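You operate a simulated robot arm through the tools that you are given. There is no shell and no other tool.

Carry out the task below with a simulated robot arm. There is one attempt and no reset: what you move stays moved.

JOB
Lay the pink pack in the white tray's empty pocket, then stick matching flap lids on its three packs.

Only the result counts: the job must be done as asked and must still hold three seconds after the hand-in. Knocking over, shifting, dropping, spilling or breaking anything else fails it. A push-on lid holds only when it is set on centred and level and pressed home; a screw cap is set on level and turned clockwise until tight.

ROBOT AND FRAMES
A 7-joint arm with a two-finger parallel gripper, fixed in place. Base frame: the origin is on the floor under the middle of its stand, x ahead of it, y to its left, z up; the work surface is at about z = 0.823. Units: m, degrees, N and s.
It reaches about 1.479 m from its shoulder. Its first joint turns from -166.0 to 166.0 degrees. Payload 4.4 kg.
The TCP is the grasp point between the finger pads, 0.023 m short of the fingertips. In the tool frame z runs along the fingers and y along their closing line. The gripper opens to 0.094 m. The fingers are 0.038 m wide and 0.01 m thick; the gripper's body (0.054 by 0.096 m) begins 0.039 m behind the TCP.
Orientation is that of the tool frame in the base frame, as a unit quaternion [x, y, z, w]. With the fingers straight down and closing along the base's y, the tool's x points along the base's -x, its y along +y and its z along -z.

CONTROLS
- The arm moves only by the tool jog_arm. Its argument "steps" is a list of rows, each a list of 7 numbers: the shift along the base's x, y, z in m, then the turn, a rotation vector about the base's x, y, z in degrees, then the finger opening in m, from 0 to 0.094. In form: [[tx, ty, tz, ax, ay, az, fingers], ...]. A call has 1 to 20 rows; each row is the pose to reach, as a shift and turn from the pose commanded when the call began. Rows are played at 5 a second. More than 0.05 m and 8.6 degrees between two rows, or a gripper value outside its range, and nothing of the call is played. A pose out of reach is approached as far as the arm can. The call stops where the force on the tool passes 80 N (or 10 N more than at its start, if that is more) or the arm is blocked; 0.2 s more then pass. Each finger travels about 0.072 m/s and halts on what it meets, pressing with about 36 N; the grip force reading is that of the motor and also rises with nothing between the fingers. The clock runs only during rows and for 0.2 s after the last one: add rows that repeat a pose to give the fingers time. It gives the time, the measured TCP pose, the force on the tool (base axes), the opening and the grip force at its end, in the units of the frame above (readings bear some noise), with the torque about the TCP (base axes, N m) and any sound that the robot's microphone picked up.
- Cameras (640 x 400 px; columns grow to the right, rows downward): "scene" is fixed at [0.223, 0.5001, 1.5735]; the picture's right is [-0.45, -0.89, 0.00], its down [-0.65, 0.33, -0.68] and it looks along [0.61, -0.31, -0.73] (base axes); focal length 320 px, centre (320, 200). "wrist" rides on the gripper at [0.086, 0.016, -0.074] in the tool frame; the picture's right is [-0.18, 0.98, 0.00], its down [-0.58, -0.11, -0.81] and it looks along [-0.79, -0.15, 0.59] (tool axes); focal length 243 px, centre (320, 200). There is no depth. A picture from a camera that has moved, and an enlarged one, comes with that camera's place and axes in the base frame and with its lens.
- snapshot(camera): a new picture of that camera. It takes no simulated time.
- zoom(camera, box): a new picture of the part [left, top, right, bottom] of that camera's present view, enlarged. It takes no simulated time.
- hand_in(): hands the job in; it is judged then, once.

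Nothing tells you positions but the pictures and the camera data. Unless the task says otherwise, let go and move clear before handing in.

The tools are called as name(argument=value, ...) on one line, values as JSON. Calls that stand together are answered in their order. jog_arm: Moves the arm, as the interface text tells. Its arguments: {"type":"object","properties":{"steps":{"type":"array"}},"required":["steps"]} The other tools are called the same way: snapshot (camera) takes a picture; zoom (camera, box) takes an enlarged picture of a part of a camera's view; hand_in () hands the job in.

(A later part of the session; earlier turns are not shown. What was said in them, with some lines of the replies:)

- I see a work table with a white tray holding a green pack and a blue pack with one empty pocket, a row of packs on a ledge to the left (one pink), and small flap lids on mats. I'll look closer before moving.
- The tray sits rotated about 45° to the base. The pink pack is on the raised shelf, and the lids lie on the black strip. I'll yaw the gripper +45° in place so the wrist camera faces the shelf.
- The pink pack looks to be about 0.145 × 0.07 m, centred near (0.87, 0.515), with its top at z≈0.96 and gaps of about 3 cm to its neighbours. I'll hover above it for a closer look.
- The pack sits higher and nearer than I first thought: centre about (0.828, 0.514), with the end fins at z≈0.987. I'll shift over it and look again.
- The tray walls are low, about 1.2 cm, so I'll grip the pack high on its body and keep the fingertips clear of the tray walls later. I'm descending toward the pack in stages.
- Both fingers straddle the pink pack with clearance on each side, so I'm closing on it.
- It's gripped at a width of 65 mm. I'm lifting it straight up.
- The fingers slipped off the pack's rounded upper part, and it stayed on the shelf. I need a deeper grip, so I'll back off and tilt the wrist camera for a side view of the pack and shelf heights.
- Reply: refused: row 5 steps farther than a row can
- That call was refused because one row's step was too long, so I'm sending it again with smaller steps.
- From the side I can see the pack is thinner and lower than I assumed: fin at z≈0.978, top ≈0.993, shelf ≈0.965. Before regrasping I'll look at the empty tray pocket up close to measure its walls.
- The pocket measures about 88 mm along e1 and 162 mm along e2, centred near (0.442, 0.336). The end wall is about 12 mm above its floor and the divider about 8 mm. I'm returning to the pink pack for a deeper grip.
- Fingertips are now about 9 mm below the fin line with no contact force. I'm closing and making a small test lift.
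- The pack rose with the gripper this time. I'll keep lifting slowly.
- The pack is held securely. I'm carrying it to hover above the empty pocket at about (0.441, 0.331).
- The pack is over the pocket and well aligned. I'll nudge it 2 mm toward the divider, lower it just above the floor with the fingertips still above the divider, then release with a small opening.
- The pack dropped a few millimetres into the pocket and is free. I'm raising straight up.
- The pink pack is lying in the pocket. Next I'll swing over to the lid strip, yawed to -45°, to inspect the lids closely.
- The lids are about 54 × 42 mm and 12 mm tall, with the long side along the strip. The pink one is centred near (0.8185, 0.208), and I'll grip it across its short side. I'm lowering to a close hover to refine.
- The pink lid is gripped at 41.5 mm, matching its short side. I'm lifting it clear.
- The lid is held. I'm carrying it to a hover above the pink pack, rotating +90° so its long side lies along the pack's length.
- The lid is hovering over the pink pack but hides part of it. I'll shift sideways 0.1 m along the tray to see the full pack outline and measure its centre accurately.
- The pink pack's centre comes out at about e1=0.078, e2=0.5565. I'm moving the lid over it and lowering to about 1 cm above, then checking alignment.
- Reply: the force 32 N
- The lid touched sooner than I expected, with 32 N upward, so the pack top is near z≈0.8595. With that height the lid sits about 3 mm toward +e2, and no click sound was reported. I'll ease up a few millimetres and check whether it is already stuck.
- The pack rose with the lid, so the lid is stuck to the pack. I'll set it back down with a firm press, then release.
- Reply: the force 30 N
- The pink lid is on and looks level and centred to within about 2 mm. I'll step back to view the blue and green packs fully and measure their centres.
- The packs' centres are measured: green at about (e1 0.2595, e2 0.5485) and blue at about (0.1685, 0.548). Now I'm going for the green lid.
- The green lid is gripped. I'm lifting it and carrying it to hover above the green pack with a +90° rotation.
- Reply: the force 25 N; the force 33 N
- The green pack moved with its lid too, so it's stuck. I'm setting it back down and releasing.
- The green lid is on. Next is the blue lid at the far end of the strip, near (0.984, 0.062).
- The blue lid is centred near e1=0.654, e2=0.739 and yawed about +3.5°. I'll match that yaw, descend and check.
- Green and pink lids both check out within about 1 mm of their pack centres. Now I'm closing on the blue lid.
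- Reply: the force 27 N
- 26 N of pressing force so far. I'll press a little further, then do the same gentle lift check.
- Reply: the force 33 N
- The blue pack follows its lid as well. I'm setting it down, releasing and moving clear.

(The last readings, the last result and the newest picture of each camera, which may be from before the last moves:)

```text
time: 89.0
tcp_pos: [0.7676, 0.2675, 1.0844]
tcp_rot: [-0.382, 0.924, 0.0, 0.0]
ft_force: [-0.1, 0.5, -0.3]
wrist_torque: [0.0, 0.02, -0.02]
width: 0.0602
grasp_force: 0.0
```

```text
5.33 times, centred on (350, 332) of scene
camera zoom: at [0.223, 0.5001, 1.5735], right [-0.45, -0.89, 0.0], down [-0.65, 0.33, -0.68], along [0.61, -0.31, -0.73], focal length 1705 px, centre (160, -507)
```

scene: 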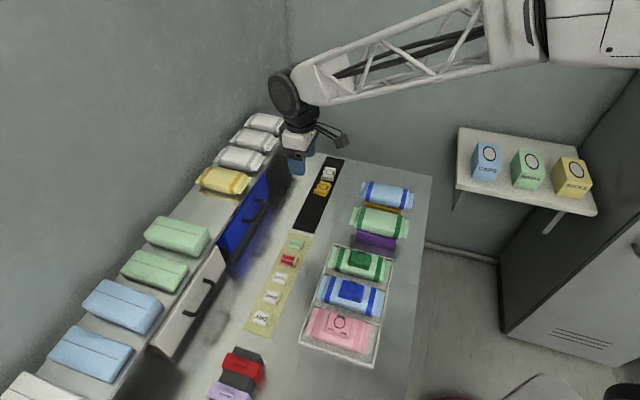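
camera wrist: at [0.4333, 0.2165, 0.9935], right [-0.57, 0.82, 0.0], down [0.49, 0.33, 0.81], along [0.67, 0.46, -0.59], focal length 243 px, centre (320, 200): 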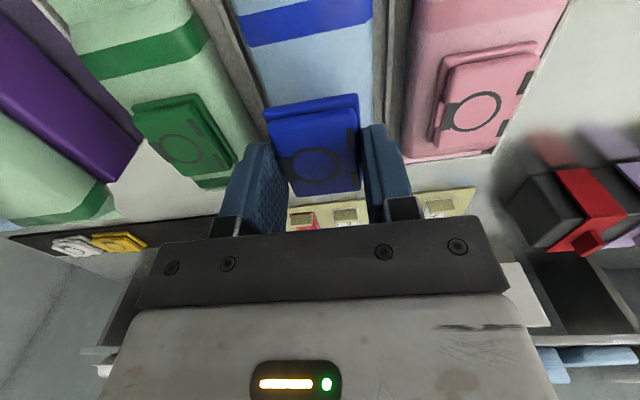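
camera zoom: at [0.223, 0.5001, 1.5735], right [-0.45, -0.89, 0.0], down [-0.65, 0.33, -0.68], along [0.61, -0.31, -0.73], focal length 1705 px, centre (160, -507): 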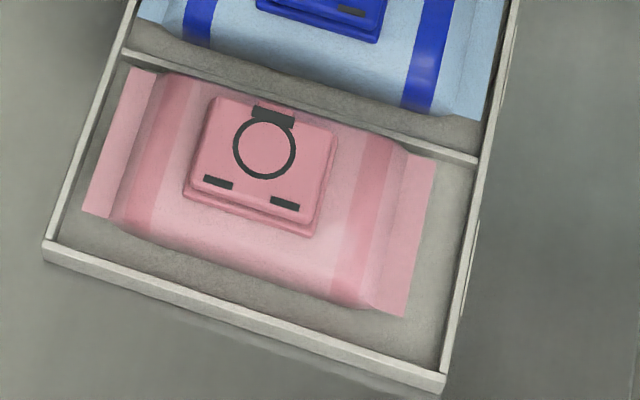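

All three lids look seated. I'll repeat an earlier zoom to confirm the tray hasn't shifted, and check that the remaining objects are undisturbed.

zoom(camera="scene", box=[290, 290, 400, 359])

zoom(camera="scene", box=[230, 140, 440, 271])

zoom(camera="scene", box=[120, 100, 320, 225])

snapshot(camera="wrist")

```text
5.80 times, centred on (345, 324) of scene
camera zoom: at [0.223, 0.5001, 1.5735], right [-0.45, -0.89, 0.0], down [-0.65, 0.33, -0.68], along [0.61, -0.31, -0.73], focal length 1853 px, centre (175, -522)
```

zoom: 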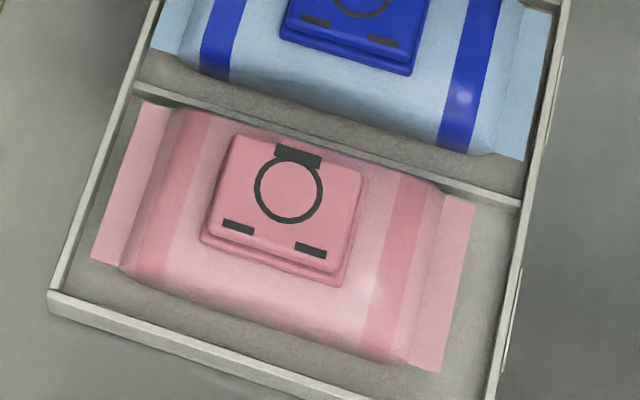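

```text
3.05 times, centred on (335, 206) of scene
camera zoom: at [0.223, 0.5001, 1.5735], right [-0.45, -0.89, 0.0], down [-0.65, 0.33, -0.68], along [0.61, -0.31, -0.73], focal length 974 px, centre (274, 183)
```

zoom: 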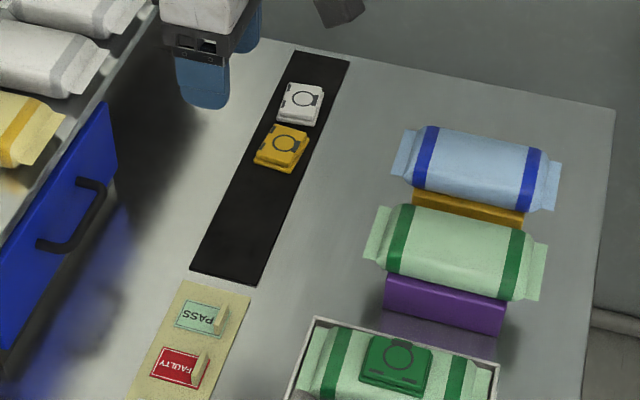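

```text
3.20 times, centred on (220, 162) of scene
camera zoom: at [0.223, 0.5001, 1.5735], right [-0.45, -0.89, 0.0], down [-0.65, 0.33, -0.68], along [0.61, -0.31, -0.73], focal length 1023 px, centre (640, 320)
```

zoom: 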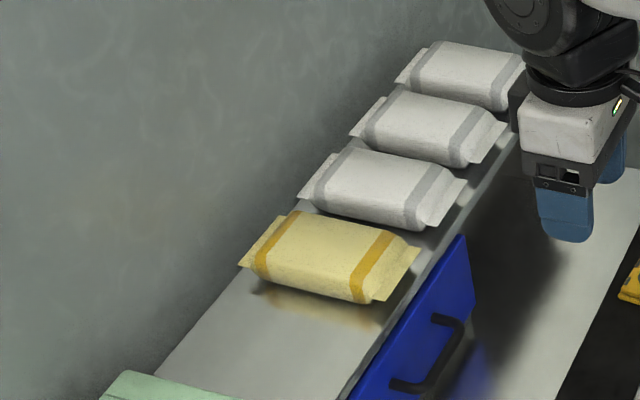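

```text
taken
camera wrist: at [0.6939, 0.2189, 1.1581], right [-0.56, 0.83, 0.0], down [0.49, 0.33, 0.81], along [0.67, 0.46, -0.59], focal length 243 px, centre (320, 200)
```

wrist: 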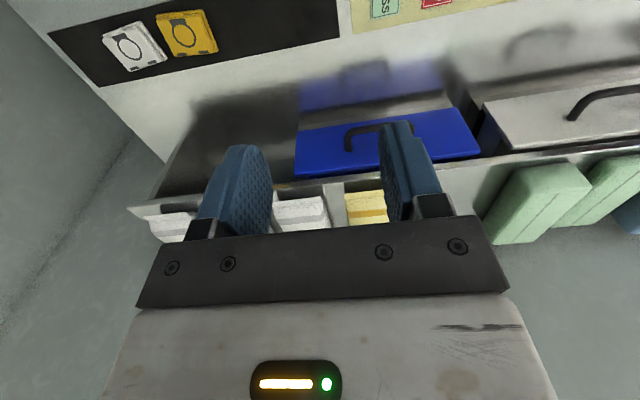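

The pink pack lies in its pocket and all three packs carry their matching lids, centred, level and stuck. The tray, the other lids and the shelf packs are where they started, and the gripper is empty and clear, so I'm handing in.

hand_in()

```text
The job is handed in.
```

The pink pack is in the white tray's empty pocket. The pink, green and blue packs each have their matching flap lid on, and the job is handed in.

- **Lids:** I pressed each one down with about 30 N. Lifting each lid slightly raised its pack with it, so all three are stuck. The pink and green lids measured within about 2 mm of centre. I lined the blue one up to about 1 mm before pressing and checked it by eye afterwards.
- **Pink pack:** my first grip on the shelf was too shallow and slipped off without moving the pack. The second grip held. I let it go a few millimetres above the pocket floor, because the fingers would not fit beside it inside the walls.
- **Everything else:** in the final pictures the tray, the yellow and white lids, and the other shelf packs look unmoved. The gripper was empty and clear when I handed in.
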